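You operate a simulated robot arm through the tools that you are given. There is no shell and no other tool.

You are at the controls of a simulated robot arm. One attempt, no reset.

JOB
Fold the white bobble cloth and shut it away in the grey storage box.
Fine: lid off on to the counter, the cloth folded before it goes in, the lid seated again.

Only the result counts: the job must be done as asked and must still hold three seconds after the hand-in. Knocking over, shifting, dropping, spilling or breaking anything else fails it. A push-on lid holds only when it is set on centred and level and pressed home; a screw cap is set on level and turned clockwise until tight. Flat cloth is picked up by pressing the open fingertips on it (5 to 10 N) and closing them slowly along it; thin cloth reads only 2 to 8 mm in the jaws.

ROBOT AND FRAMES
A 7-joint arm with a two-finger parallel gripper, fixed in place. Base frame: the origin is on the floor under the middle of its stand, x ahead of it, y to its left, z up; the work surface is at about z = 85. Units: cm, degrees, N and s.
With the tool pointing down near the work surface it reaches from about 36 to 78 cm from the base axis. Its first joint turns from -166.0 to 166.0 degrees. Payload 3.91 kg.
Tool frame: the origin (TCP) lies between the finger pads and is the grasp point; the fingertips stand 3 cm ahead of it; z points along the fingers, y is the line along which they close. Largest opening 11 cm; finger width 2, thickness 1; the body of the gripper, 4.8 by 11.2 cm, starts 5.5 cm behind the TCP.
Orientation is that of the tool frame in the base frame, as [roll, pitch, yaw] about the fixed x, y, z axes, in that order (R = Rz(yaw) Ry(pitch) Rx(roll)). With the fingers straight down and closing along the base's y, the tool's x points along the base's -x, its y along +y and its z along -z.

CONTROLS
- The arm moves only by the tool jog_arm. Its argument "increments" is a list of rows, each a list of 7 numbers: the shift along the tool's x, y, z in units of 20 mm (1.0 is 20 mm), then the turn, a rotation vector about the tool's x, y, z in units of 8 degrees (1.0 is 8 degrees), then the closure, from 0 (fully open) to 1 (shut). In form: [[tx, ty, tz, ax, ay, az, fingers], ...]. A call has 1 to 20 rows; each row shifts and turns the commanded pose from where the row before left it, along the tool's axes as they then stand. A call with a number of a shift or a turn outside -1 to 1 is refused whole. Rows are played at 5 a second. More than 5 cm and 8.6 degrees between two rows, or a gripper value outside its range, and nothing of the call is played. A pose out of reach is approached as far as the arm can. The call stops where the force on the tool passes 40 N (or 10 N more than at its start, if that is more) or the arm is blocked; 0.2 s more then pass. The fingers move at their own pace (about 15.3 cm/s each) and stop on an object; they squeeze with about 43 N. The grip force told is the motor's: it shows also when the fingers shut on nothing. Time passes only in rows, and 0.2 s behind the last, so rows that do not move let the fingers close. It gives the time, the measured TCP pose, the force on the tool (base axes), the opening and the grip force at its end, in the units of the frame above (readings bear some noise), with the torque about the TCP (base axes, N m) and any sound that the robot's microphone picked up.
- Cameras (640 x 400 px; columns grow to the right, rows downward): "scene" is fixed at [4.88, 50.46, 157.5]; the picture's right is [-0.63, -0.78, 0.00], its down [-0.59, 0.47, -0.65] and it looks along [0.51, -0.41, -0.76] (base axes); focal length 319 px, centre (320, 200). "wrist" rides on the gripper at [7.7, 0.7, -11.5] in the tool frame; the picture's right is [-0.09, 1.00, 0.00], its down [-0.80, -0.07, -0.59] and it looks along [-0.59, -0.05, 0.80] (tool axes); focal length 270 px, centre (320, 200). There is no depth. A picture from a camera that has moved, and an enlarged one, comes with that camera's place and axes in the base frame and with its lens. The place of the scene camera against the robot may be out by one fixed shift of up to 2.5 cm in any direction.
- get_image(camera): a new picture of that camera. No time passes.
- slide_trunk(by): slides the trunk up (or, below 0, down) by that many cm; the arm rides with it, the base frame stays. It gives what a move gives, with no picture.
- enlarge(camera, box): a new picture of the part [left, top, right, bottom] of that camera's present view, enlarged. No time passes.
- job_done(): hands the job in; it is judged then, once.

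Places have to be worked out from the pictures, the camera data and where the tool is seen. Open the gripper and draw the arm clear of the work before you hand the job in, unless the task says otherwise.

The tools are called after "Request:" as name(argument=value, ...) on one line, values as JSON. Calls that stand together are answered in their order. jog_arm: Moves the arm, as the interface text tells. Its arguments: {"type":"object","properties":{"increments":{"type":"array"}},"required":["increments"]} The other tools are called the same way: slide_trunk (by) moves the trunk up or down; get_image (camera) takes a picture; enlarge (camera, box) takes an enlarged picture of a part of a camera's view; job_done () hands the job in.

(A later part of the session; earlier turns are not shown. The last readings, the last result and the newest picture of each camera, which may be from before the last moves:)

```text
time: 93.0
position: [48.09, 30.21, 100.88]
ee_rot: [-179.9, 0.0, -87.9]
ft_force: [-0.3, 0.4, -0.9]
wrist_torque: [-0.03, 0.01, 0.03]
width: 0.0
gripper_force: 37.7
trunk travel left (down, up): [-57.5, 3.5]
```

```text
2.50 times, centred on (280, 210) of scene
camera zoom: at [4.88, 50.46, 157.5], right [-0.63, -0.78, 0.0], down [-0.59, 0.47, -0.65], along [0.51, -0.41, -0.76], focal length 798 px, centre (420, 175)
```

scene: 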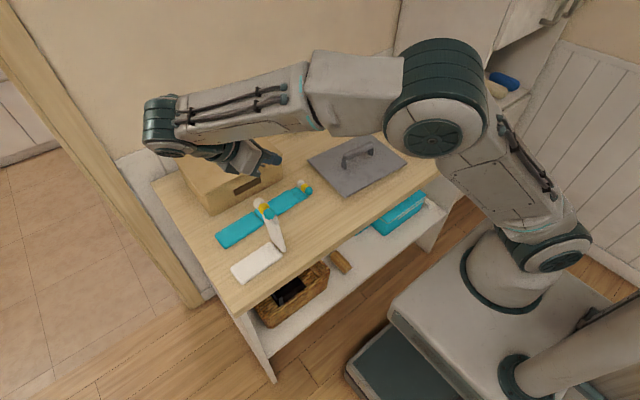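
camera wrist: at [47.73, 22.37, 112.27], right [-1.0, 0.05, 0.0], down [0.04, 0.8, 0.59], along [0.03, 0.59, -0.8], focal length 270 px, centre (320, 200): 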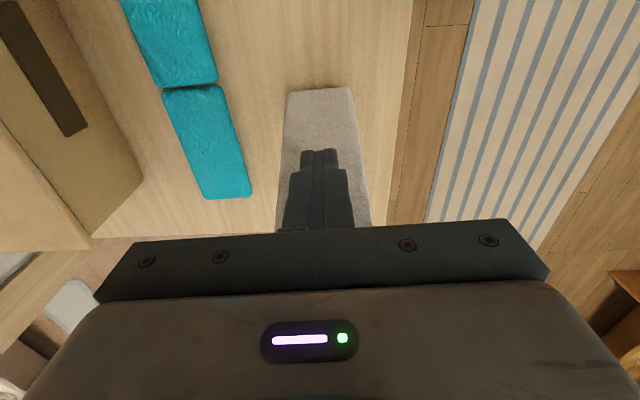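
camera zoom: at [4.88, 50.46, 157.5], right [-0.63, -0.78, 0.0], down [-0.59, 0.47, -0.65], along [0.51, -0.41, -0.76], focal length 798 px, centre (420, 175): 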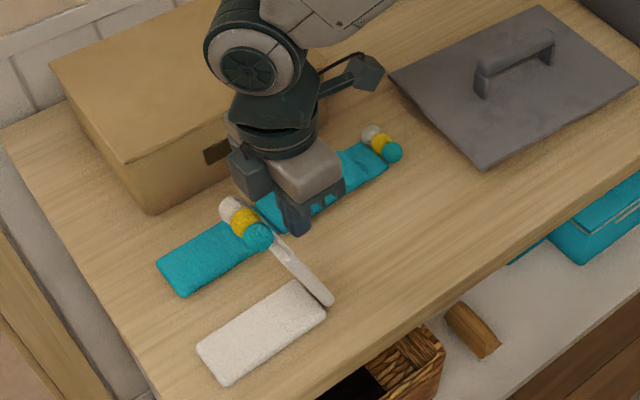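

The panel is tipping over nicely ahead of the fingers with almost no force. I continue pushing over and down along the arc.

Request:
jog_arm(increments=[[-0.6, 0, 0.15, 0, 0, 0, 1], [-0.6, 0, 0.15, 0, 0, 0, 1], [-0.7, 0, 0.375, 0, 0, 0, 1], [-0.7, 0, 0.375, 0, 0, 0, 1], [-0.575, 0, 0.525, 0, 0, 0, 1], [-0.575, 0, 0.525, 0, 0, 0, 1], [0, 0, 0, 0, 0, 0, 1]])

Request:
get_image(camera="wrist")

Request:
enlarge(camera="scene", box=[180, 150, 340, 290])

```text
time: 94.6
position: [47.76, 37.67, 96.66]
ee_rot: [180.0, 0.0, -87.9]
ft_force: [-1.0, -0.4, -0.2]
wrist_torque: [0.0, 0.0, 0.03]
width: 0.0
gripper_force: 37.7
trunk travel left (down, up): [-57.5, 3.5]
```

```text
taken
camera wrist: at [47.4, 29.79, 108.13], right [-1.0, 0.05, 0.0], down [0.04, 0.8, 0.59], along [0.03, 0.59, -0.8], focal length 270 px, centre (320, 200)
```

wrist: 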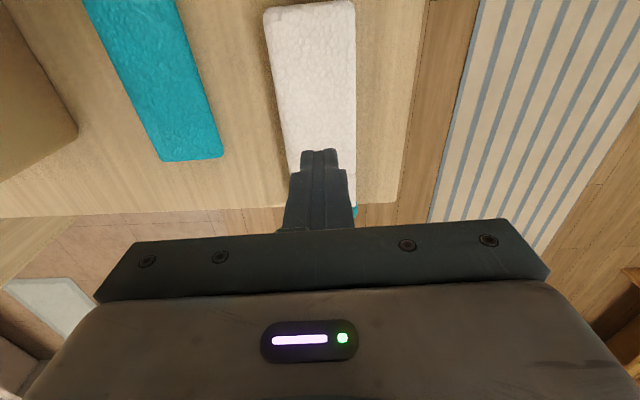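

```text
2.86 times, centred on (260, 220) of scene
camera zoom: at [4.88, 50.46, 157.5], right [-0.63, -0.78, 0.0], down [-0.59, 0.47, -0.65], along [0.51, -0.41, -0.76], focal length 912 px, centre (491, 143)
```

zoom: 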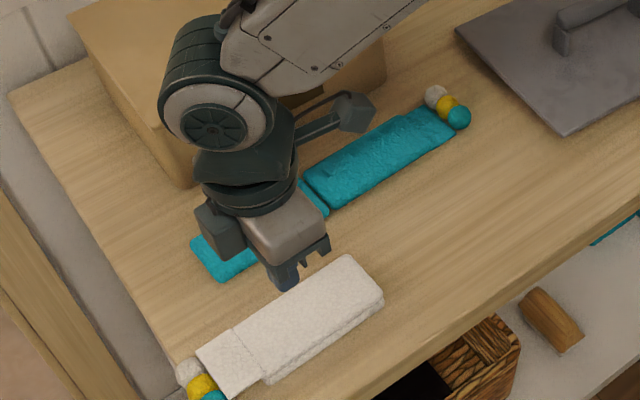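

The panel has toppled over and lies on the far panel: the cloth is folded, bobbles at the outer end. I rise a bit and look closely.

Request:
jog_arm(increments=[[0.6, 0, -1, 0, 0, 0, 1], [0.8, 0, -1, 0, 0, 0, 0.6], [0.8, 0, -1, 0, 0, 0, 0.2], [0.8, 0, -1, 0, 0, 0, 0], [0.5, 0, -1, 0, 0, 0, 0], [0, 0, 0, 0, 0, 0, 0]])

Request:
get_image(camera="wrist")

Request:
enlarge(camera="scene", box=[210, 210, 310, 290])

```text
time: 96.0
position: [48.09, 30.58, 106.88]
ee_rot: [-180.0, 0.1, -87.9]
ft_force: [1.0, 0.6, -0.1]
wrist_torque: [-0.01, 0.06, 0.04]
width: 11.0
gripper_force: 0.0
trunk travel left (down, up): [-57.5, 3.5]
```

```text
taken
camera wrist: at [47.69, 22.83, 118.25], right [-1.0, 0.05, 0.0], down [0.04, 0.8, 0.59], along [0.03, 0.59, -0.8], focal length 270 px, centre (320, 200)
```

wrist: 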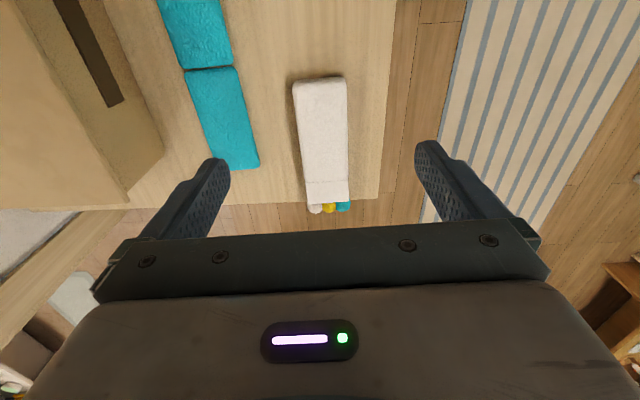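

```text
5.00 times, centred on (260, 250) of scene
camera zoom: at [4.88, 50.46, 157.5], right [-0.63, -0.78, 0.0], down [-0.59, 0.47, -0.65], along [0.51, -0.41, -0.76], focal length 1596 px, centre (620, -50)
```

zoom: 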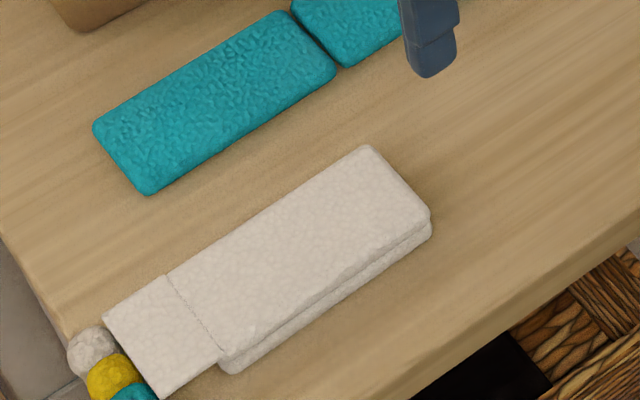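

The fold is neat: both panels stacked flat (y ≈ 29.5–42.5, centre x ≈ 47.9), tab and bobbles lying beyond. I will pick the stack up by its long sides, so I move over its middle and descend with fingers 8.5 cm apart.

Request:
jog_arm(increments=[[-0.98, 0, 0, 0, 0, 0, 0], [-0.98, 0, 0, 0, 0, 0, 0.1], [-0.98, 0, 0, 0, 0, 0, 0.22], [0, 0, 1, 0, 0, 0, 0.22], [0, 0, 1, 0, 0, 0, 0.22], [0, 0, 1, 0, 0, 0, 0.22], [0, 0, 1, 0, 0, 0, 0.22], [0, 0, 1, 0, 0, 0, 0.22], [0, 0, 1, 0, 0, 0, 0.22], [0, 0, 0.8, 0, 0, 0, 0.22], [0, 0, 0, 0, 0, 0, 0.22]])

Request:
get_image(camera="wrist")

Request:
enlarge(camera="scene", box=[180, 150, 340, 290])

```text
time: 98.4
position: [47.84, 36.67, 93.15]
ee_rot: [180.0, 0.0, -87.9]
ft_force: [-0.1, -0.8, 0.1]
wrist_torque: [0.0, 0.02, -0.01]
width: 8.57
gripper_force: 0.1
trunk travel left (down, up): [-57.5, 3.5]
```

```text
taken
camera wrist: at [47.46, 28.88, 104.58], right [-1.0, 0.05, 0.0], down [0.04, 0.8, 0.59], along [0.03, 0.59, -0.8], focal length 270 px, centre (320, 200)
```

wrist: 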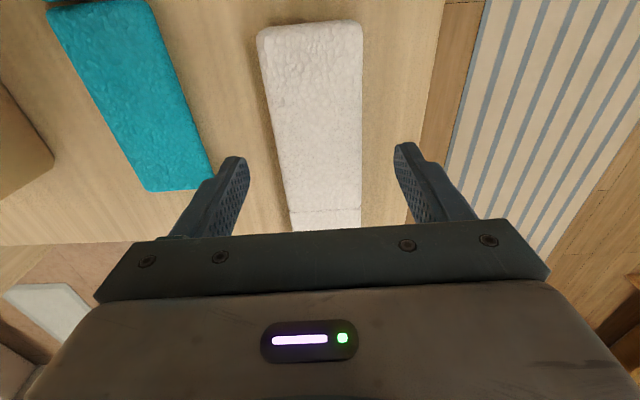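

```text
2.86 times, centred on (260, 220) of scene
camera zoom: at [4.88, 50.46, 157.5], right [-0.63, -0.78, 0.0], down [-0.59, 0.47, -0.65], along [0.51, -0.41, -0.76], focal length 912 px, centre (491, 143)
```

zoom: 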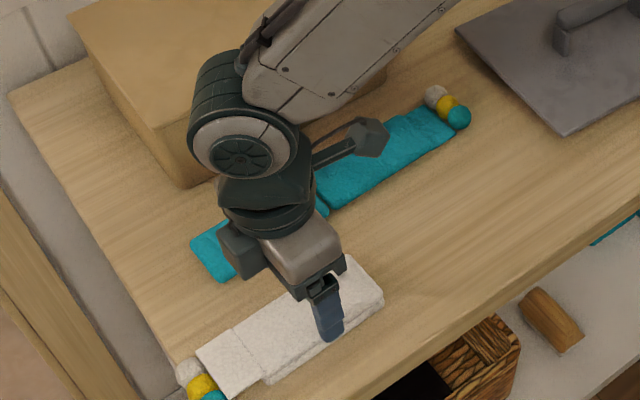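

The stack is centred between the fingers. I lower the tips to just above the counter.

Request:
jog_arm(increments=[[0, 0, 0.8, 0, 0, 0, 0.22], [0, 0, 0.8, 0, 0, 0, 0.22], [0, 0, 0.4, 0, 0, 0, 0.22], [0, 0, 0.2, 0, 0, 0, 0.22], [0, 0, 0.15, 0, 0, 0, 0.22], [0, 0, 0.05, 0, 0, 0, 0.22], [0, 0, 0, 0, 0, 0, 0.22]])

Request:
get_image(camera="wrist")

```text
time: 100.0
position: [47.89, 36.45, 88.51]
ee_rot: [180.0, 0.0, -87.9]
ft_force: [-1.0, -0.3, 0.2]
wrist_torque: [0.03, 0.03, 0.0]
width: 8.61
gripper_force: 0.1
trunk travel left (down, up): [-57.5, 3.5]
```

```text
taken
camera wrist: at [47.51, 28.66, 99.84], right [-1.0, 0.05, 0.0], down [0.04, 0.8, 0.59], along [0.03, 0.59, -0.8], focal length 270 px, centre (320, 200)
```

wrist: 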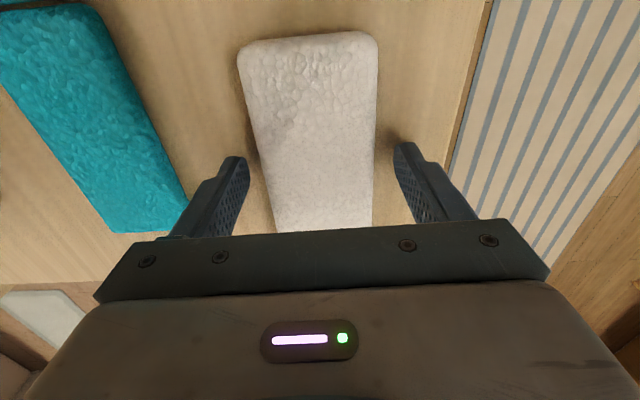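

The stack is about 0.2 cm off to one side; I centre on it, lower a touch, and close slowly onto its long sides.

Request:
jog_arm(increments=[[0, -0.1, 0.08, 0, 0, 0, 0.22], [0, 0, 0, 0, 0, 0, 0.28], [0, 0, 0, 0, 0, 0, 0.34], [0, 0, 0, 0, 0, 0, 0.38], [0, 0, 0, 0, 0, 0, 0.41], [0, 0, 0, 0, 0, 0, 0.43], [0, 0, 0, 0, 0, 0, 0.45], [0, 0, 0, 0, 0, 0, 0.47], [0, 0, 0, 0, 0, 0, 0.49]])

Request:
get_image(camera="wrist")

```text
time: 102.0
position: [48.1, 36.53, 88.32]
ee_rot: [180.0, 0.0, -87.9]
ft_force: [-0.1, -0.5, -0.6]
wrist_torque: [-0.02, 0.03, 0.05]
width: 5.91
gripper_force: 43.1
trunk travel left (down, up): [-57.5, 3.5]
```

```text
taken
camera wrist: at [47.72, 28.68, 99.7], right [-1.0, 0.05, 0.0], down [0.04, 0.8, 0.59], along [0.03, 0.59, -0.8], focal length 270 px, centre (320, 200)
```

wrist: 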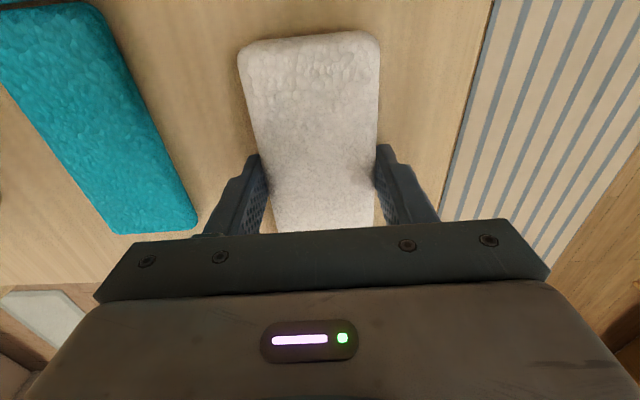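

The stack is held at 5.9 cm with full grip. I lift a couple of centimetres and check that both layers come up.

Request:
jog_arm(increments=[[0, 0, 0, 0, 0, 0, 1], [0, 0, -0.3, 0, 0, 0, 1], [0, 0, -0.5, 0, 0, 0, 1], [0, 0, -0.7, 0, 0, 0, 1], [0, 0, -0.7, 0, 0, 0, 1], [0, 0, 0, 0, 0, 0, 1]])

Request:
get_image(camera="wrist")

Request:
enlarge(camera="scene", box=[180, 170, 320, 290])

```text
time: 103.4
position: [48.26, 36.54, 92.6]
ee_rot: [-180.0, -0.1, -87.9]
ft_force: [-0.1, -0.5, -1.4]
wrist_torque: [-0.01, -0.01, 0.01]
width: 5.94
gripper_force: 43.2
trunk travel left (down, up): [-57.5, 3.5]
```

```text
taken
camera wrist: at [47.83, 28.65, 103.95], right [-1.0, 0.05, 0.0], down [0.04, 0.8, 0.59], along [0.03, 0.59, -0.8], focal length 270 px, centre (320, 200)
```

wrist: 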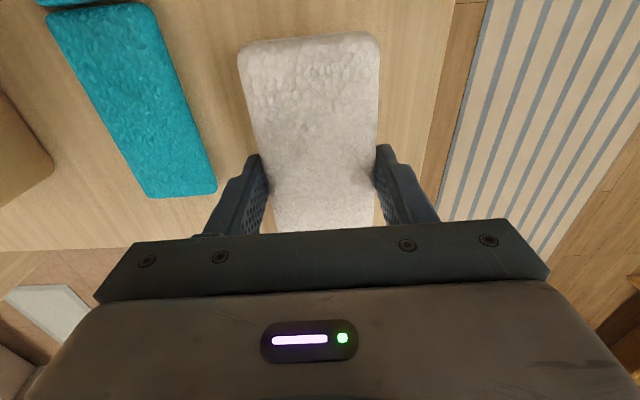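

```text
3.33 times, centred on (250, 230) of scene
camera zoom: at [4.88, 50.46, 157.5], right [-0.63, -0.78, 0.0], down [-0.59, 0.47, -0.65], along [0.51, -0.41, -0.76], focal length 1064 px, centre (553, 100)
```

zoom: 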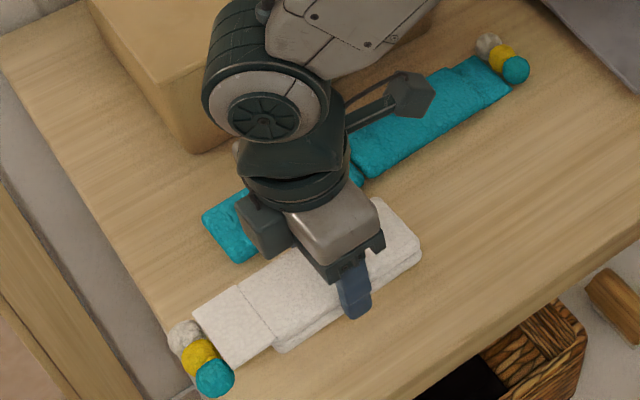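

Both layers lift together, still folded. I raise the bundle to a safe height and carry it toward the box.

Request:
jog_arm(increments=[[0, 0, -0.9, 0, 0, 0, 1], [0, 0, -1, 0, 0, 0, 1], [0, 0, -1, 0, 0, 0, 1], [0, 0, -1, 0, 0, 0, 1], [0, 0, -1, 0, 0, 0, 1], [0, 0, -1, 0, 0, 0, 1], [0, 0, -1, 0, 0, 0, 1], [0, 0, -1, 0, 0, 0, 1], [0, 0, -0.9, 0, 0, 0, 1], [0.9, -0.05, 0, 0, 0, 0, 1], [0.99, -0.05, 0, 0, 0, 0, 1], [0.99, -0.05, 0, 0, 0, 0, 1], [0.99, -0.05, 0, 0, 0, 0, 1], [0.99, -0.05, 0, 0, 0, 0, 1], [0.99, -0.05, 0, 0, 0, 0, 1], [0.99, -0.05, 0, 0, 0, 0, 1], [0.99, -0.05, 0, 0, 0, 0, 1], [0.99, -0.05, 0, 0, 0, 0, 1], [0.99, -0.05, 0, 0, 0, 0, 1]])

Request:
get_image(camera="scene")

```text
time: 107.4
position: [49.82, 16.93, 110.2]
ee_rot: [-180.0, 0.0, -87.9]
ft_force: [-0.2, 0.3, -1.1]
wrist_torque: [0.02, -0.03, 0.01]
width: 5.91
gripper_force: 43.7
trunk travel left (down, up): [-57.5, 3.5]
```

```text
taken
```

scene: 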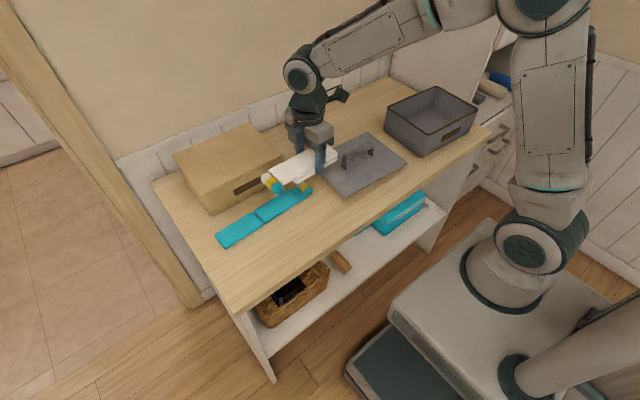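

The bundle travels level and folded. I go on to about y = −5 and start turning the tool round toward the box's orientation.

Request:
jog_arm(increments=[[0.99, -0.05, 0, 0, 0, 0, 1], [0.99, -0.05, 0, 0, 0, 0, 1], [0.99, -0.05, 0, 0, 0, 0, 1], [0.99, -0.05, 0, 0, 0, 0, 1], [0.99, -0.05, 0, 0, 0, 0, 1], [0.99, -0.05, 0, 0, 0, 0, 1], [0.99, -0.05, 0, 0, 0, 0, 1], [0.99, -0.05, 0, 0, 0, 0, 1], [0.99, -0.05, 0, 0, 0, 0, 1], [0.99, -0.05, 0, 0, 0, 0, 1], [0.99, -0.05, 0, 0, 0, 0, 1], [0, 0, 0, 0, 0, 1, 1], [0, 0, 0, 0, 0, 1, 1], [0, 0, 0, 0, 0, 1, 1], [0, 0, 0, 0, 0, 1, 1], [0, 0, 0, 0, 0, 1, 1], [0, 0, 0, 0, 0, 1, 1], [0, 0, 0, 0, 0, 1, 1], [0, 0, 0, 0, 0, 1, 1]])

Request:
jog_arm(increments=[[0, 0, 0, 0, 0, 1, 1], [0, 0, 0, 0, 0, 1, 1], [0, 0, 0, 0, 0, 1, 1], [0, 0, 0, 0, 0, 1, 1], [0, 0, 0, 0, 0, 1, 1], [0, 0, 0, 0, 0, 1, 1], [0, 0, 0, 0, 0, 1, 1], [0, 0, 0, 0, 0, 1, 1], [0, 0, 0, 0, 0, 1, 1], [0, 0, 0, 0, 0, 1, 1], [0, 0, 0, 0, 0, 1, 1], [0, 0, 0, 0, 0, 1, 1], [0, 0, 0, 0, 0, 1, 1], [0, 0, 0, 0, 0, 1, 1], [0, 0, 0, 0, 0, 1, 1], [0, 0, 0, 0, 0, 0.2, 1], [0, 0, 0, 0, 0, 0, 1]])

Request:
get_image(camera="scene")

Request:
get_image(camera="wrist")

```text
time: 111.4
position: [51.69, -4.78, 110.15]
ee_rot: [180.0, 0.0, -152.0]
ft_force: [-1.0, -0.3, 0.1]
wrist_torque: [-0.02, 0.0, -0.03]
width: 5.91
gripper_force: 43.3
trunk travel left (down, up): [-57.5, 3.5]
```

```text
time: 115.0
position: [51.78, -4.66, 110.21]
ee_rot: [-180.0, -0.1, 86.4]
ft_force: [0.3, 0.7, -0.8]
wrist_torque: [0.03, 0.02, 0.02]
width: 5.88
gripper_force: 43.0
trunk travel left (down, up): [-57.5, 3.5]
```

```text
taken
```

scene: 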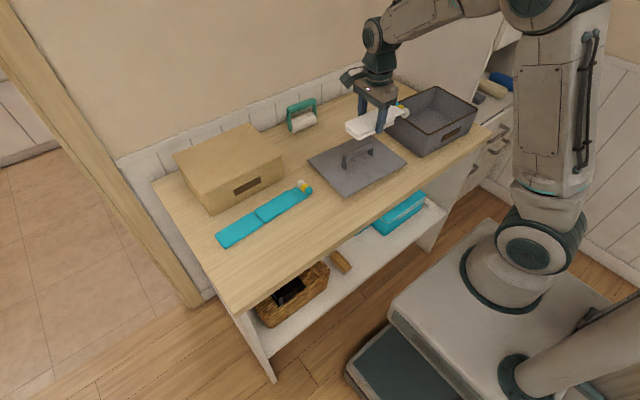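

```text
taken
camera wrist: at [52.89, 2.77, 121.62], right [0.99, -0.15, 0.0], down [-0.12, -0.8, 0.59], along [-0.09, -0.59, -0.8], focal length 270 px, centre (320, 200)
```

wrist: 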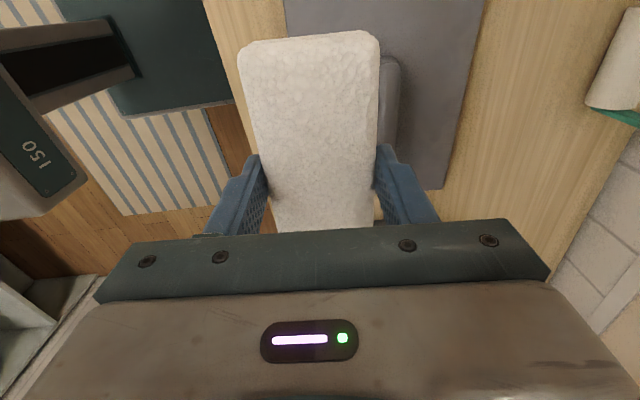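

The bundle is still folded and now aligned with the box (yaw 86°). I enlarge the box to measure its opening.

Request:
enlarge(camera="scene", box=[370, 75, 490, 165])

```text
4.44 times, centred on (430, 120) of scene
camera zoom: at [4.88, 50.46, 157.5], right [-0.63, -0.78, 0.0], down [-0.59, 0.47, -0.65], along [0.51, -0.41, -0.76], focal length 1419 px, centre (-169, 556)
```

zoom: 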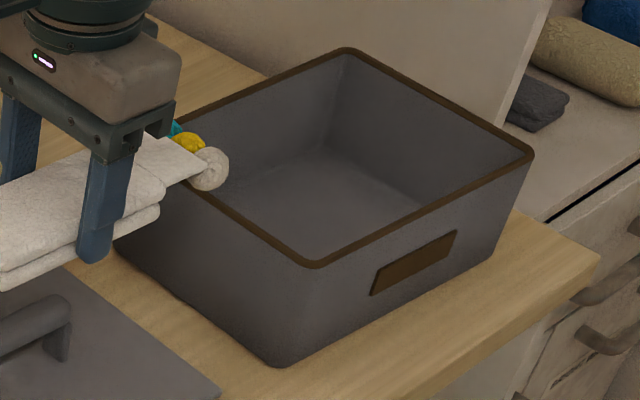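

The box opening spans about 24 × 19 cm centred near (56.5, −42.75). Allowing for the bobble end, I want the tool at about (56.6, −40.7), and carry the bundle there at the present height.

Request:
jog_arm(increments=[[-0.989, 0.198, 0, 0, 0, 0, 1], [-0.989, 0.198, 0, 0, 0, 0, 1], [-0.989, 0.198, 0, 0, 0, 0, 1], [-0.989, 0.198, 0, 0, 0, 0, 1], [-0.989, 0.198, 0, 0, 0, 0, 1], [-0.989, 0.198, 0, 0, 0, 0, 1], [-0.989, 0.198, 0, 0, 0, 0, 1], [-0.989, 0.198, 0, 0, 0, 0, 1], [-0.989, 0.198, 0, 0, 0, 0, 1], [-0.989, 0.198, 0, 0, 0, 0, 1], [-0.989, 0.198, 0, 0, 0, 0, 1], [-0.989, 0.198, 0, 0, 0, 0, 1], [-0.989, 0.198, 0, 0, 0, 0, 1], [-0.989, 0.198, 0, 0, 0, 0, 1], [-0.989, 0.198, 0, 0, 0, 0, 1], [-0.989, 0.198, 0, 0, 0, 0, 1], [-0.989, 0.198, 0, 0, 0, 0, 1], [-0.989, 0.198, 0, 0, 0, 0, 1], [0, 0, 0, 0, 0, 0, 1]])

Request:
get_image(camera="wrist")

Request:
enlarge(camera="scene", box=[360, 40, 510, 165])

```text
time: 119.0
position: [56.6, -40.87, 110.13]
ee_rot: [180.0, -0.1, 86.4]
ft_force: [0.0, 0.3, -0.7]
wrist_torque: [-0.02, -0.01, 0.01]
width: 5.91
gripper_force: 43.1
trunk travel left (down, up): [-57.5, 3.5]
```

```text
taken
camera wrist: at [57.81, -33.45, 121.53], right [0.99, -0.15, 0.0], down [-0.12, -0.8, 0.59], along [-0.09, -0.59, -0.8], focal length 270 px, centre (320, 200)
```

wrist: 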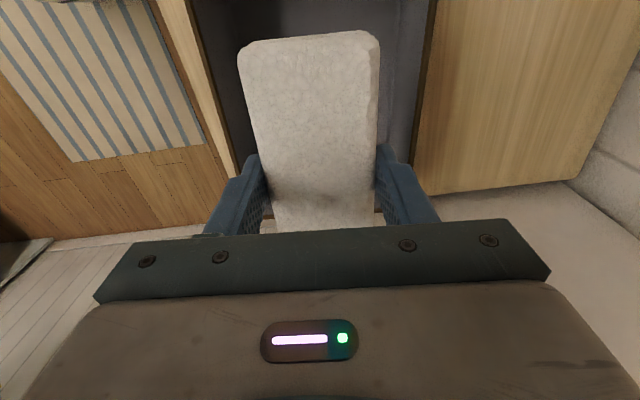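

```text
3.20 times, centred on (435, 102) of scene
camera zoom: at [4.88, 50.46, 157.5], right [-0.63, -0.78, 0.0], down [-0.59, 0.47, -0.65], along [0.51, -0.41, -0.76], focal length 1022 px, centre (-48, 512)
```

zoom: 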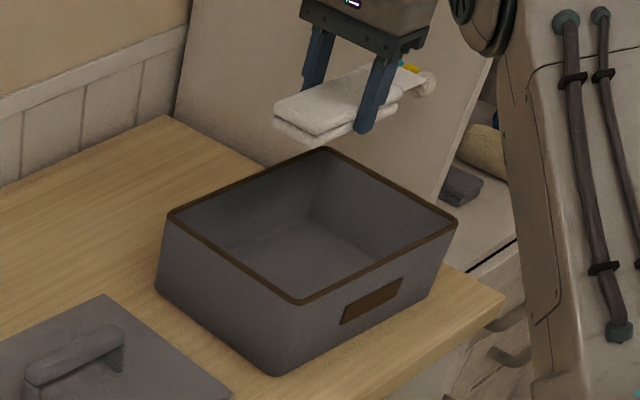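

The bundle hangs centred over the open box. I lower it to just inside the rim and check clearances.

Request:
jog_arm(increments=[[0, 0, 1, 0, 0, 0, 1], [0, 0, 1, 0, 0, 0, 1], [0, 0, 1, 0, 0, 0, 1], [0, 0, 1, 0, 0, 0, 1], [0, 0, 1, 0, 0, 0, 1], [0, 0, 0.5, 0, 0, 0, 1], [0, 0, 0, 0, 0, 0, 1]])

Request:
get_image(camera="wrist")

Request:
enlarge(camera="scene", box=[370, 50, 500, 165])

```text
time: 120.6
position: [56.81, -40.83, 99.24]
ee_rot: [180.0, 0.0, 86.5]
ft_force: [-0.2, 0.1, -0.7]
wrist_torque: [-0.01, -0.02, 0.0]
width: 5.92
gripper_force: 42.9
trunk travel left (down, up): [-57.5, 3.5]
```

```text
taken
camera wrist: at [57.95, -33.33, 110.56], right [0.99, -0.15, 0.0], down [-0.12, -0.8, 0.59], along [-0.09, -0.59, -0.8], focal length 270 px, centre (320, 200)
```

wrist: 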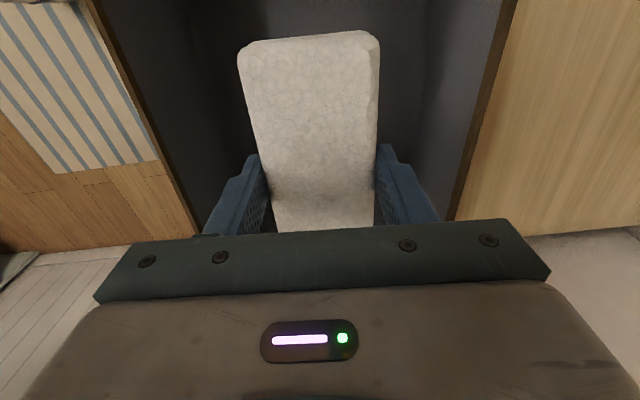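

```text
3.48 times, centred on (435, 108) of scene
camera zoom: at [4.88, 50.46, 157.5], right [-0.63, -0.78, 0.0], down [-0.59, 0.47, -0.65], along [0.51, -0.41, -0.76], focal length 1111 px, centre (-80, 522)
```

zoom: 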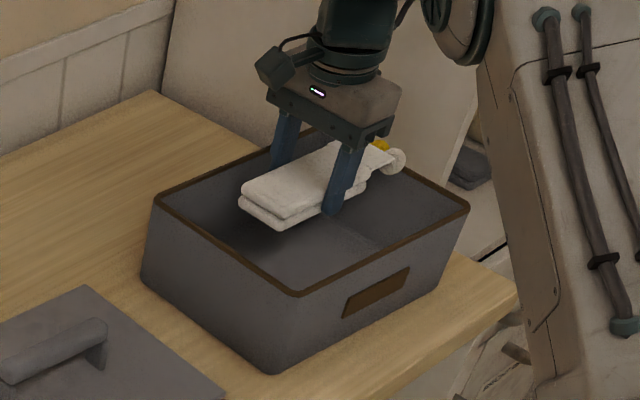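

The bundle is well inside the opening on all sides. I lower further toward the floor of the box.

Request:
jog_arm(increments=[[0, 0, 0.8, 0, 0, 0, 1], [0, 0, 0.8, 0, 0, 0, 1], [0, 0, 0.8, 0, 0, 0, 1], [0, 0, 0.8, 0, 0, 0, 1], [0, 0, 0.6, 0, 0, 0, 1], [0, 0, 0.3, 0, 0, 0, 1], [0, 0, 0, 0, 0, 0, 1]])

Request:
get_image(camera="wrist")

Request:
enlarge(camera="scene", box=[370, 50, 500, 165])

```text
time: 122.2
position: [56.71, -40.68, 90.88]
ee_rot: [180.0, -0.1, 86.5]
ft_force: [-0.6, -0.9, -0.9]
wrist_torque: [0.02, -0.01, -0.02]
width: 5.94
gripper_force: 42.6
trunk travel left (down, up): [-57.5, 3.5]
```

```text
taken
camera wrist: at [57.88, -33.28, 102.23], right [0.99, -0.15, 0.0], down [-0.12, -0.8, 0.59], along [-0.09, -0.59, -0.8], focal length 270 px, centre (320, 200)
```

wrist: 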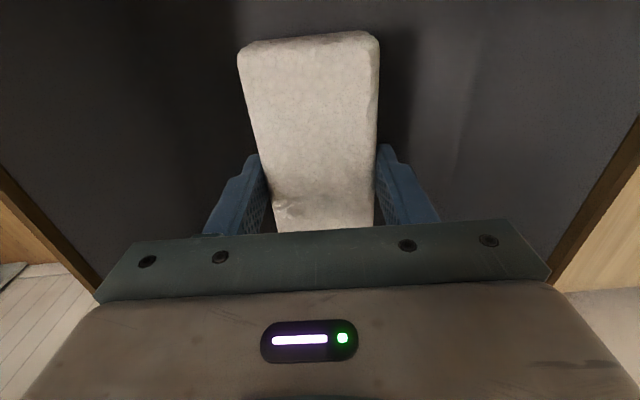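

```text
3.48 times, centred on (435, 108) of scene
camera zoom: at [4.88, 50.46, 157.5], right [-0.63, -0.78, 0.0], down [-0.59, 0.47, -0.65], along [0.51, -0.41, -0.76], focal length 1111 px, centre (-80, 522)
```

zoom: 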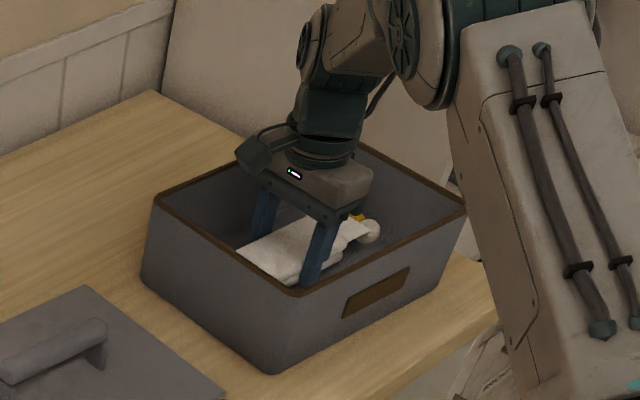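

Still clear. I lower slowly until the bundle touches the floor.

Request:
jog_arm(increments=[[0, 0, 0.2, 0, 0, 0, 1], [0, 0, 0.2, 0, 0, 0, 1], [0, 0, 0.15, 0, 0, 0, 1], [0, 0, 0.1, 0, 0, 0, 1], [0, 0, 0.1, 0, 0, 0, 1], [0, 0, 0.1, 0, 0, 0, 1], [0, 0, 0, 0, 0, 0, 1]])

```text
time: 123.8
position: [56.71, -40.79, 89.38]
ee_rot: [180.0, -0.1, 86.5]
ft_force: [1.1, 0.2, -1.3]
wrist_torque: [-0.01, 0.0, 0.0]
width: 5.91
gripper_force: 43.2
trunk travel left (down, up): [-57.5, 3.5]
```

Request:
jog_arm(increments=[[0, 0, 0.08, 0, 0, 0, 1], [0, 0, 0.08, 0, 0, 0, 1], [0, 0, 0.06, 0, 0, 0, 1], [0, 0, 0, 0, 0, 0, 1]])

```text
time: 124.8
position: [56.75, -40.84, 88.85]
ee_rot: [179.8, 0.0, 86.6]
ft_force: [1.4, -0.8, 6.4]
wrist_torque: [-0.2, 0.09, 0.08]
width: 5.93
gripper_force: 42.4
trunk travel left (down, up): [-57.5, 3.5]
```

The bundle rests on the box floor (6 N). I open the fingers to about 8 cm and check before rising.

Request:
jog_arm(increments=[[0, 0, -0.03, 0, 0, 0, 1], [0, 0, 0, 0, 0, 0, 0.44], [0, 0, 0, 0, 0, 0, 0.4], [0, 0, 0, 0, 0, 0, 0.34], [0, 0, 0, 0, 0, 0, 0.28], [0, 0, 0, 0, 0, 0, 0.24], [0, 0, 0, 0, 0, 0, 0.24]])

Request:
get_image(camera="wrist")

Request:
enlarge(camera="scene", box=[370, 50, 500, 165])

```text
time: 126.4
position: [56.76, -40.79, 88.92]
ee_rot: [180.0, 0.0, 86.4]
ft_force: [-0.2, 0.3, -0.1]
wrist_torque: [-0.02, -0.02, 0.0]
width: 8.34
gripper_force: 0.0
trunk travel left (down, up): [-57.5, 3.5]
```

```text
taken
camera wrist: at [57.89, -33.27, 100.28], right [0.99, -0.15, 0.0], down [-0.12, -0.8, 0.59], along [-0.09, -0.59, -0.8], focal length 270 px, centre (320, 200)
```

wrist: 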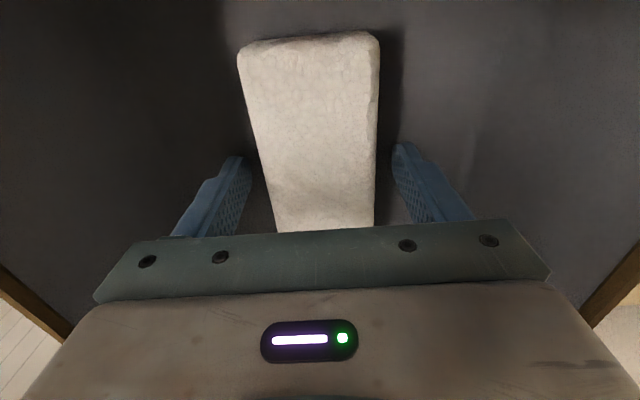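

```text
3.48 times, centred on (435, 108) of scene
camera zoom: at [4.88, 50.46, 157.5], right [-0.63, -0.78, 0.0], down [-0.59, 0.47, -0.65], along [0.51, -0.41, -0.76], focal length 1111 px, centre (-80, 522)
```

zoom: 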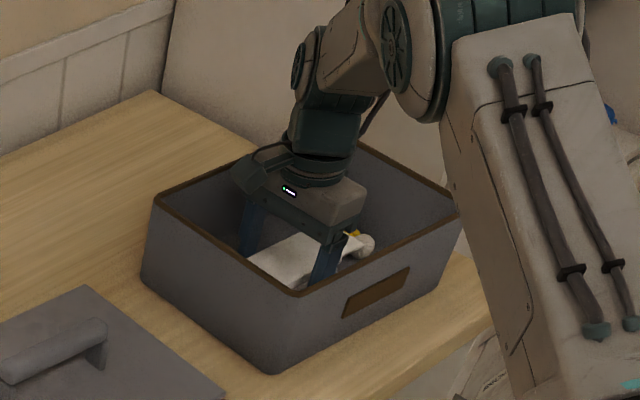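

The bundle lies released on the box floor, still folded. I withdraw straight up.

Request:
jog_arm(increments=[[0, 0, -0.3, 0, 0, 0, 0.24], [0, 0, -0.7, 0, 0, 0, 0.24], [0, 0, -1, 0, 0, 0, 0.24], [0, 0, -1, 0, 0, 0, 0.24], [0, 0, -1, 0, 0, 0, 0.2], [0, 0, -1, 0, 0, 0, 0.1], [0, 0, -1, 0, 0, 0, 0], [0, 0, -1, 0, 0, 0, 0], [0, 0, -1, 0, 0, 0, 0], [0, 0, -1, 0, 0, 0, 0], [0, 0, -1, 0, 0, 0, 0], [0, 0, 0, 0, 0, 0, 0]])

Request:
get_image(camera="wrist")

Request:
enlarge(camera="scene", box=[370, 50, 500, 165])

```text
time: 129.0
position: [56.71, -40.79, 108.97]
ee_rot: [179.9, 0.0, 86.5]
ft_force: [0.2, 0.5, 0.0]
wrist_torque: [0.0, -0.04, 0.01]
width: 10.99
gripper_force: 0.1
trunk travel left (down, up): [-57.5, 3.5]
```

```text
taken
camera wrist: at [57.91, -33.24, 120.4], right [0.99, -0.15, 0.0], down [-0.12, -0.8, 0.59], along [-0.09, -0.59, -0.8], focal length 270 px, centre (320, 200)
```

wrist: 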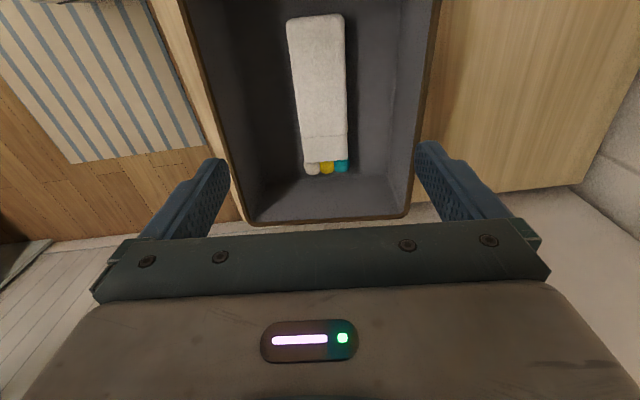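

```text
3.48 times, centred on (435, 108) of scene
camera zoom: at [4.88, 50.46, 157.5], right [-0.63, -0.78, 0.0], down [-0.59, 0.47, -0.65], along [0.51, -0.41, -0.76], focal length 1111 px, centre (-80, 522)
```

zoom: 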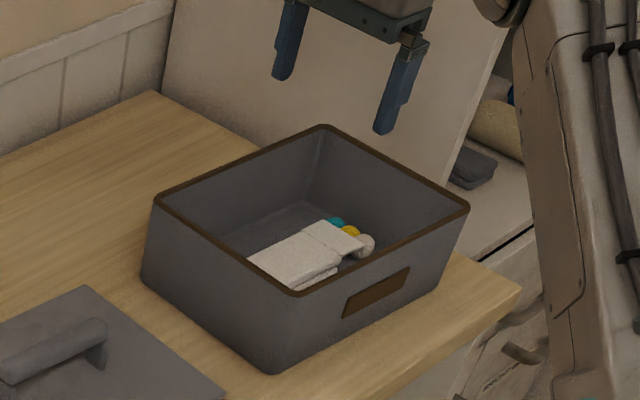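

The cloth lies folded in the box with the bobbles in, and the box has not shifted. Now I fetch the lid: I move back over its handle at the pose where I released it (58.5, −9.4).

Request:
jog_arm(increments=[[0.983, -0.006, 0, 0, 0, 0.02, 0], [0.983, -0.006, 0, 0, 0, 0, 0], [0.983, -0.006, 0, 0, 0, 0, 0], [0.983, -0.006, 0, 0, 0, 0, 0], [0.983, -0.006, 0, 0, 0, 0, 0], [0.983, -0.006, 0, 0, 0, 0, 0], [0.983, -0.006, 0, 0, 0, 0, 0], [0.983, -0.006, 0, 0, 0, 0, 0], [0.983, -0.006, 0, 0, 0, 0, 0], [0.983, -0.006, 0, 0, 0, 0, 0], [0.983, -0.006, 0, 0, 0, 0, 0], [0.983, -0.006, 0, 0, 0, 0, 0], [0.983, -0.006, 0, 0, 0, 0, 0], [0.983, -0.006, 0, 0, 0, 0, 0], [0.983, -0.006, 0, 0, 0, 0, 0], [0.983, -0.006, 0, 0, 0, 0, 0], [0, 0, 0, 0, 0, 0, 0]])

Request:
get_image(camera="wrist")

```text
time: 132.6
position: [58.73, -9.13, 108.88]
ee_rot: [180.0, 0.0, 86.3]
ft_force: [0.1, 1.0, -0.4]
wrist_torque: [0.0, -0.02, -0.01]
width: 11.01
gripper_force: 0.0
trunk travel left (down, up): [-57.5, 3.5]
```

```text
taken
camera wrist: at [59.8, -1.66, 120.23], right [0.99, -0.15, 0.0], down [-0.12, -0.8, 0.59], along [-0.09, -0.59, -0.8], focal length 270 px, centre (320, 200)
```

wrist: 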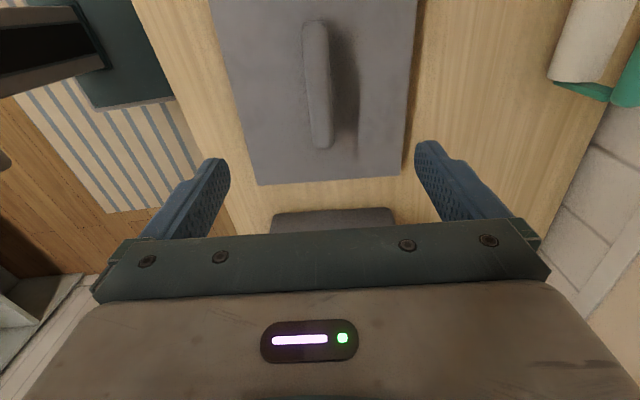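

The handle appears just as when I left it. I take another pose reading to average out noise before descending.

Request:
jog_arm(increments=[[0, 0, 0, 0, 0, 0, 0]])

Request:
jog_arm(increments=[[0, 0, 0, 0, 0, 0, 0]])

Request:
jog_arm(increments=[[0, 0, 0, 0, 0, 0, 0]])

Request:
jog_arm(increments=[[0, 0, 0, 0, 0, 0, 0]])

```text
time: 133.0
position: [58.67, -9.23, 108.91]
ee_rot: [179.9, 0.0, 86.2]
ft_force: [1.1, 0.2, 0.1]
wrist_torque: [0.02, 0.01, -0.01]
width: 11.01
gripper_force: 0.1
trunk travel left (down, up): [-57.5, 3.5]
```

```text
time: 133.4
position: [58.5, -9.16, 108.79]
ee_rot: [180.0, 0.0, 86.2]
ft_force: [-0.4, 0.4, 1.4]
wrist_torque: [0.0, 0.03, 0.03]
width: 11.03
gripper_force: 0.1
trunk travel left (down, up): [-57.5, 3.5]
```

```text
time: 133.8
position: [58.48, -9.21, 108.85]
ee_rot: [-180.0, 0.0, 86.3]
ft_force: [0.6, -0.1, 0.3]
wrist_torque: [-0.01, 0.0, -0.02]
width: 11.0
gripper_force: 0.1
trunk travel left (down, up): [-57.5, 3.5]
```

```text
time: 134.2
position: [58.65, -9.17, 109.04]
ee_rot: [180.0, 0.0, 86.3]
ft_force: [0.6, 0.0, 0.3]
wrist_torque: [0.03, -0.01, 0.01]
width: 11.0
gripper_force: 0.1
trunk travel left (down, up): [-57.5, 3.5]
```

Averaged pose is (58.61, −9.18, 108.9); I correct by about 1–2 mm and descend around the handle to z ≈ 91.4.

Request:
jog_arm(increments=[[-0.113, -0.043, 0.5, 0, 0, 0, 0], [0, 0, 1, 0, 0, 0, 0], [0, 0, 1, 0, 0, 0, 0], [0, 0, 1, 0, 0, 0, 0], [0, 0, 1, 0, 0, 0, 0], [0, 0, 1, 0, 0, 0, 0], [0, 0, 1, 0, 0, 0, 0], [0, 0, 0.8, 0, 0, 0, 0.2], [0, 0, 0.6, 0, 0, 0, 0.4], [0, 0, 0.5, 0, 0, 0, 0.55], [0, 0, 0.345, 0, 0, 0, 0.65], [0, 0, 0, 0, 0, 0, 0.65]])

Request:
get_image(camera="wrist")

```text
time: 136.8
position: [58.36, -9.46, 91.36]
ee_rot: [180.0, 0.1, 86.4]
ft_force: [-0.3, 0.5, 0.0]
wrist_torque: [0.01, -0.02, 0.01]
width: 3.84
gripper_force: 0.0
trunk travel left (down, up): [-57.5, 3.5]
```

```text
taken
camera wrist: at [59.48, -1.95, 102.75], right [0.99, -0.15, 0.0], down [-0.12, -0.8, 0.59], along [-0.09, -0.59, -0.8], focal length 270 px, centre (320, 200)
```

wrist: 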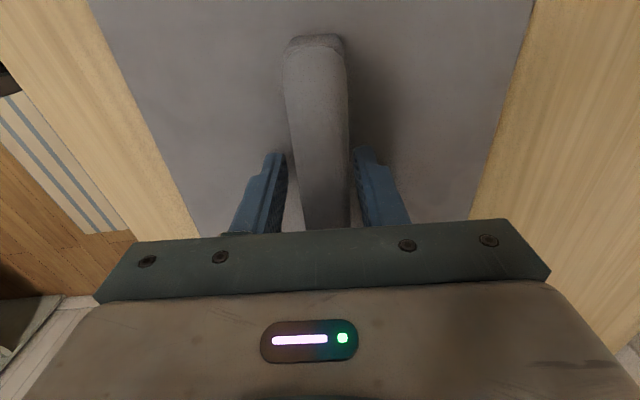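

The handle end appears at the same row as in the first grasp (so the position along the bar matches), but the bar is 0.3 cm to the right of centre. I shift by that and close slowly.

Request:
jog_arm(increments=[[0, 0.15, 0, 0, 0, 0, 0.65], [0, 0, 0, 0, 0, 0, 0.7], [0, 0, 0, 0, 0, 0, 0.73], [0, 0, 0, 0, 0, 0, 0.75], [0, 0, 0, 0, 0, 0, 0.77], [0, 0, 0, 0, 0, 0, 0.79], [0, 0, 0, 0, 0, 0, 0.81]])

Request:
get_image(camera="wrist")

```text
time: 138.4
position: [58.74, -9.53, 91.34]
ee_rot: [180.0, 0.0, 86.3]
ft_force: [-0.6, 0.7, 1.3]
wrist_torque: [0.04, -0.02, -0.01]
width: 2.34
gripper_force: 43.1
trunk travel left (down, up): [-57.5, 3.5]
```

```text
taken
camera wrist: at [59.89, -1.98, 102.76], right [0.99, -0.15, 0.0], down [-0.12, -0.8, 0.59], along [-0.09, -0.59, -0.8], focal length 270 px, centre (320, 200)
```

wrist: 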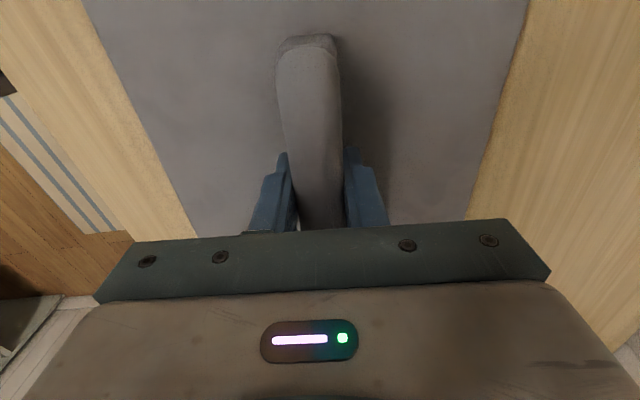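

The view of handle and lid in the jaws matches the first grasp exactly. I shut fully and raise the lid straight up.

Request:
jog_arm(increments=[[0, 0, 0, 0, 0, 0, 1], [0, 0, -0.1, 0, 0, 0, 1], [0, 0, -0.3, 0, 0, 0, 1], [0, 0, -0.73, 0, 0, 0, 1], [0, 0, -1, 0, 0, 0, 1], [0, 0, -1, 0, 0, 0, 1], [0, 0, -1, 0, 0, 0, 1], [0, 0, -1, 0, 0, 0, 1], [0, 0, -1, 0, 0, 0, 1], [0, 0, -1, 0, 0, 0, 1], [0, 0, -1, 0, 0, 0, 1], [0, 0, -1, 0, 0, 0, 1], [0, 0, -1, 0, 0, 0, 1], [0, 0, 0, 0, 0, 0, 1]])

Request:
get_image(camera="scene")

Request:
get_image(camera="wrist")

```text
time: 141.4
position: [58.64, -9.33, 111.66]
ee_rot: [180.0, 0.0, 86.3]
ft_force: [-0.3, -0.4, -1.6]
wrist_torque: [-0.02, 0.0, 0.01]
width: 2.32
gripper_force: 43.2
trunk travel left (down, up): [-57.5, 3.5]
```

```text
taken
```

scene: 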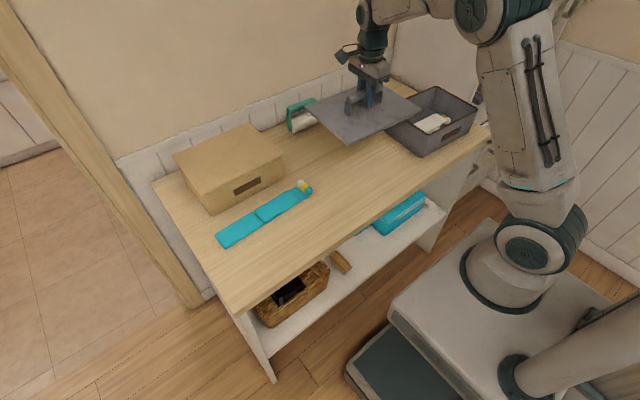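

```text
taken
camera wrist: at [59.94, -1.84, 122.97], right [0.99, -0.15, 0.0], down [-0.12, -0.8, 0.59], along [-0.09, -0.59, -0.8], focal length 270 px, centre (320, 200)
```

wrist: 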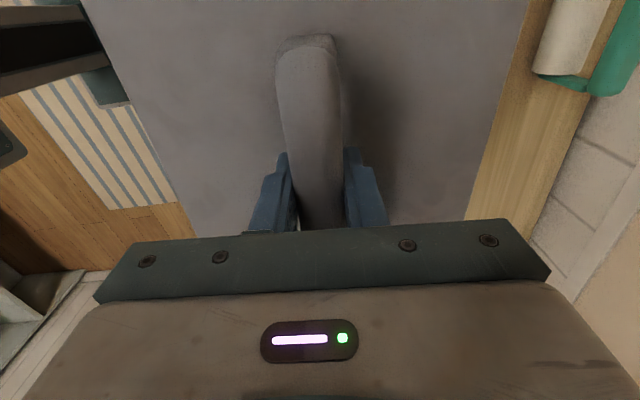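

The lid is held level exactly as before. I retrace the carry of 33.1 cm back over the box.

Request:
jog_arm(increments=[[-0.92, 0, 0, 0, 0, 0, 1], [-0.92, 0, 0, 0, 0, 0, 1], [-0.92, 0, 0, 0, 0, 0, 1], [-0.92, 0, 0, 0, 0, 0, 1], [-0.92, 0, 0, 0, 0, 0, 1], [-0.92, 0, 0, 0, 0, 0, 1], [-0.92, 0, 0, 0, 0, 0, 1], [-0.92, 0, 0, 0, 0, 0, 1], [-0.92, 0, 0, 0, 0, 0, 1], [-0.92, 0, 0, 0, 0, 0, 1], [-0.92, 0, 0, 0, 0, 0, 1], [-0.92, 0, 0, 0, 0, 0, 1], [-0.92, 0, 0, 0, 0, 0, 1], [-0.92, 0, 0, 0, 0, 0, 1], [-0.92, 0, 0, 0, 0, 0, 1], [-0.92, 0, 0, 0, 0, 0, 1], [-0.92, 0, 0, 0, 0, 0, 1], [-0.92, 0, 0, 0, 0, 0, 1], [0, 0, 0, 0, 0, 0, 1], [0, 0, 0, 0, 0, 0, 1]])

Request:
jog_arm(increments=[[0, 0, 0, 0, 0, 0, 1]])

Request:
jog_arm(increments=[[0, 0, 0, 0, 0, 0, 1]])

Request:
jog_arm(increments=[[0, 0, 0, 0, 0, 0, 1]])

Request:
jog_arm(increments=[[0, 0, 0, 0, 0, 0, 1]])

Request:
jog_arm(increments=[[0, 0, 0, 0, 0, 0, 1]])

Request:
enlarge(camera="scene", box=[370, 40, 510, 165])

```text
time: 145.6
position: [56.68, -42.64, 111.5]
ee_rot: [179.9, -0.1, 86.4]
ft_force: [-0.3, 0.4, -1.6]
wrist_torque: [-0.01, -0.04, 0.01]
width: 2.36
gripper_force: 43.2
trunk travel left (down, up): [-57.5, 3.5]
```

```text
time: 146.0
position: [56.77, -42.64, 111.59]
ee_rot: [-180.0, 0.0, 86.4]
ft_force: [0.4, -0.1, -1.9]
wrist_torque: [-0.03, 0.0, -0.01]
width: 2.32
gripper_force: 42.9
trunk travel left (down, up): [-57.5, 3.5]
```

```text
time: 146.4
position: [56.72, -42.56, 111.54]
ee_rot: [-180.0, 0.1, 86.3]
ft_force: [-0.2, -0.3, -2.8]
wrist_torque: [0.02, -0.02, 0.01]
width: 2.34
gripper_force: 42.8
trunk travel left (down, up): [-57.5, 3.5]
```

```text
time: 146.8
position: [56.58, -42.66, 111.54]
ee_rot: [180.0, -0.1, 86.3]
ft_force: [1.0, -0.8, -1.7]
wrist_torque: [0.01, -0.02, 0.0]
width: 2.36
gripper_force: 43.0
trunk travel left (down, up): [-57.5, 3.5]
```

```text
time: 147.2
position: [56.72, -42.7, 111.55]
ee_rot: [-180.0, -0.1, 86.3]
ft_force: [0.1, -0.1, -2.2]
wrist_torque: [0.0, 0.0, 0.02]
width: 2.36
gripper_force: 43.2
trunk travel left (down, up): [-57.5, 3.5]
```

```text
time: 147.6
position: [56.74, -42.54, 111.59]
ee_rot: [180.0, -0.1, 86.3]
ft_force: [-0.6, -0.3, -1.6]
wrist_torque: [-0.03, 0.0, -0.02]
width: 2.33
gripper_force: 42.7
trunk travel left (down, up): [-57.5, 3.5]
```

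```text
3.20 times, centred on (440, 102) of scene
camera zoom: at [4.88, 50.46, 157.5], right [-0.63, -0.78, 0.0], down [-0.59, 0.47, -0.65], along [0.51, -0.41, -0.76], focal length 1022 px, centre (-64, 512)
```

zoom: 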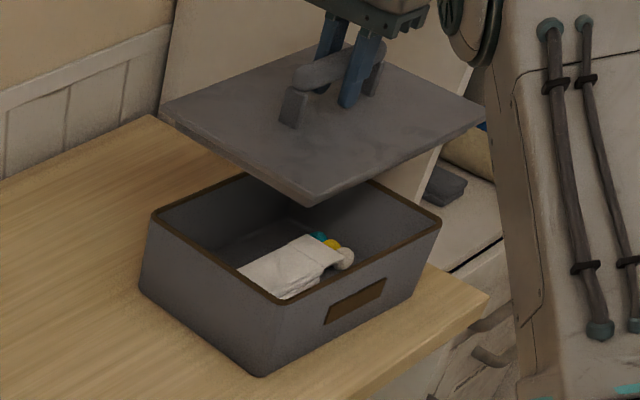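

Averaged pose is (56.70, −42.62); the seated pose at first grasp averaged (56.31, −42.62), so I shift −0.38 cm along the closing axis and lower to just above the rim.

Request:
jog_arm(increments=[[0, -0.19, 0, 0, 0, 0, 1], [0, 0, 0.9, 0, 0, 0, 1], [0, 0, 1, 0, 0, 0, 1], [0, 0, 1, 0, 0, 0, 1], [0, 0, 0.9, 0, 0, 0, 1], [0, 0, 0.7, 0, 0, 0, 1], [0, 0, 0.4, 0, 0, 0, 1], [0, 0, 0, 0, 0, 0, 1]])

Request:
jog_arm(increments=[[0, 0, 0, 0, 0, 0, 1]])

Request:
jog_arm(increments=[[0, 0, 0, 0, 0, 0, 1]])

Request:
jog_arm(increments=[[0, 0, 0, 0, 0, 0, 1]])

Request:
enlarge(camera="scene", box=[370, 60, 500, 165])

Request:
get_image(camera="wrist")

```text
time: 149.4
position: [56.29, -42.55, 101.88]
ee_rot: [-180.0, 0.0, 86.3]
ft_force: [0.3, 0.0, -1.5]
wrist_torque: [0.02, -0.01, -0.01]
width: 2.31
gripper_force: 43.2
trunk travel left (down, up): [-57.5, 3.5]
```

```text
time: 149.8
position: [56.17, -42.6, 101.88]
ee_rot: [180.0, -0.2, 86.3]
ft_force: [0.5, -0.2, -2.1]
wrist_torque: [-0.02, 0.01, -0.02]
width: 2.33
gripper_force: 42.6
trunk travel left (down, up): [-57.5, 3.5]
```

```text
time: 150.2
position: [56.26, -42.61, 102.0]
ee_rot: [180.0, -0.1, 86.3]
ft_force: [-0.5, -0.1, -2.0]
wrist_torque: [0.01, -0.03, -0.01]
width: 2.31
gripper_force: 43.1
trunk travel left (down, up): [-57.5, 3.5]
```

```text
time: 150.6
position: [56.21, -42.43, 101.87]
ee_rot: [179.9, 0.0, 86.3]
ft_force: [1.2, 0.7, -0.3]
wrist_torque: [-0.02, -0.01, -0.05]
width: 2.34
gripper_force: 42.8
trunk travel left (down, up): [-57.5, 3.5]
```

```text
3.81 times, centred on (435, 112) of scene
camera zoom: at [4.88, 50.46, 157.5], right [-0.63, -0.78, 0.0], down [-0.59, 0.47, -0.65], along [0.51, -0.41, -0.76], focal length 1216 px, centre (-118, 533)
```

zoom: 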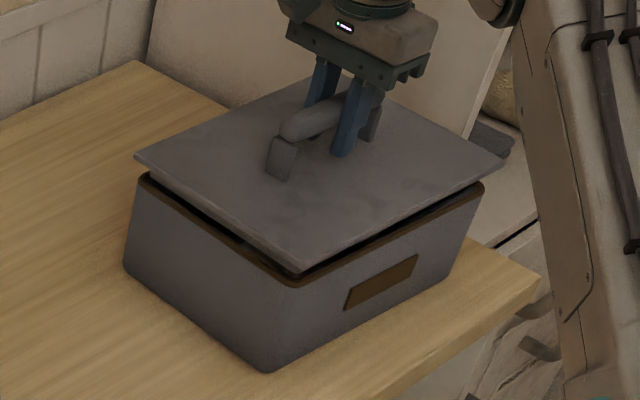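

```text
taken
camera wrist: at [57.49, -35.07, 113.28], right [0.99, -0.15, 0.0], down [-0.12, -0.8, 0.59], along [-0.09, -0.59, -0.8], focal length 270 px, centre (320, 200)
```

wrist: 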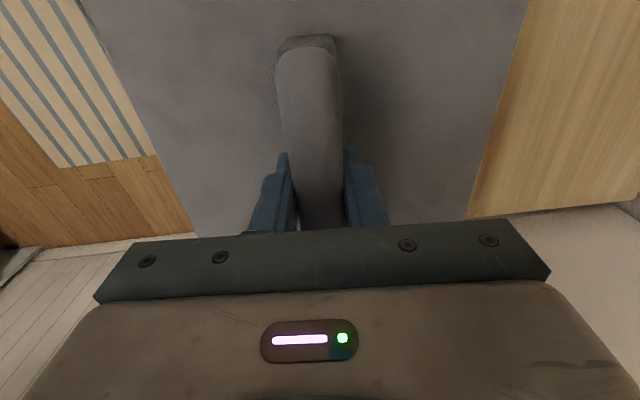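

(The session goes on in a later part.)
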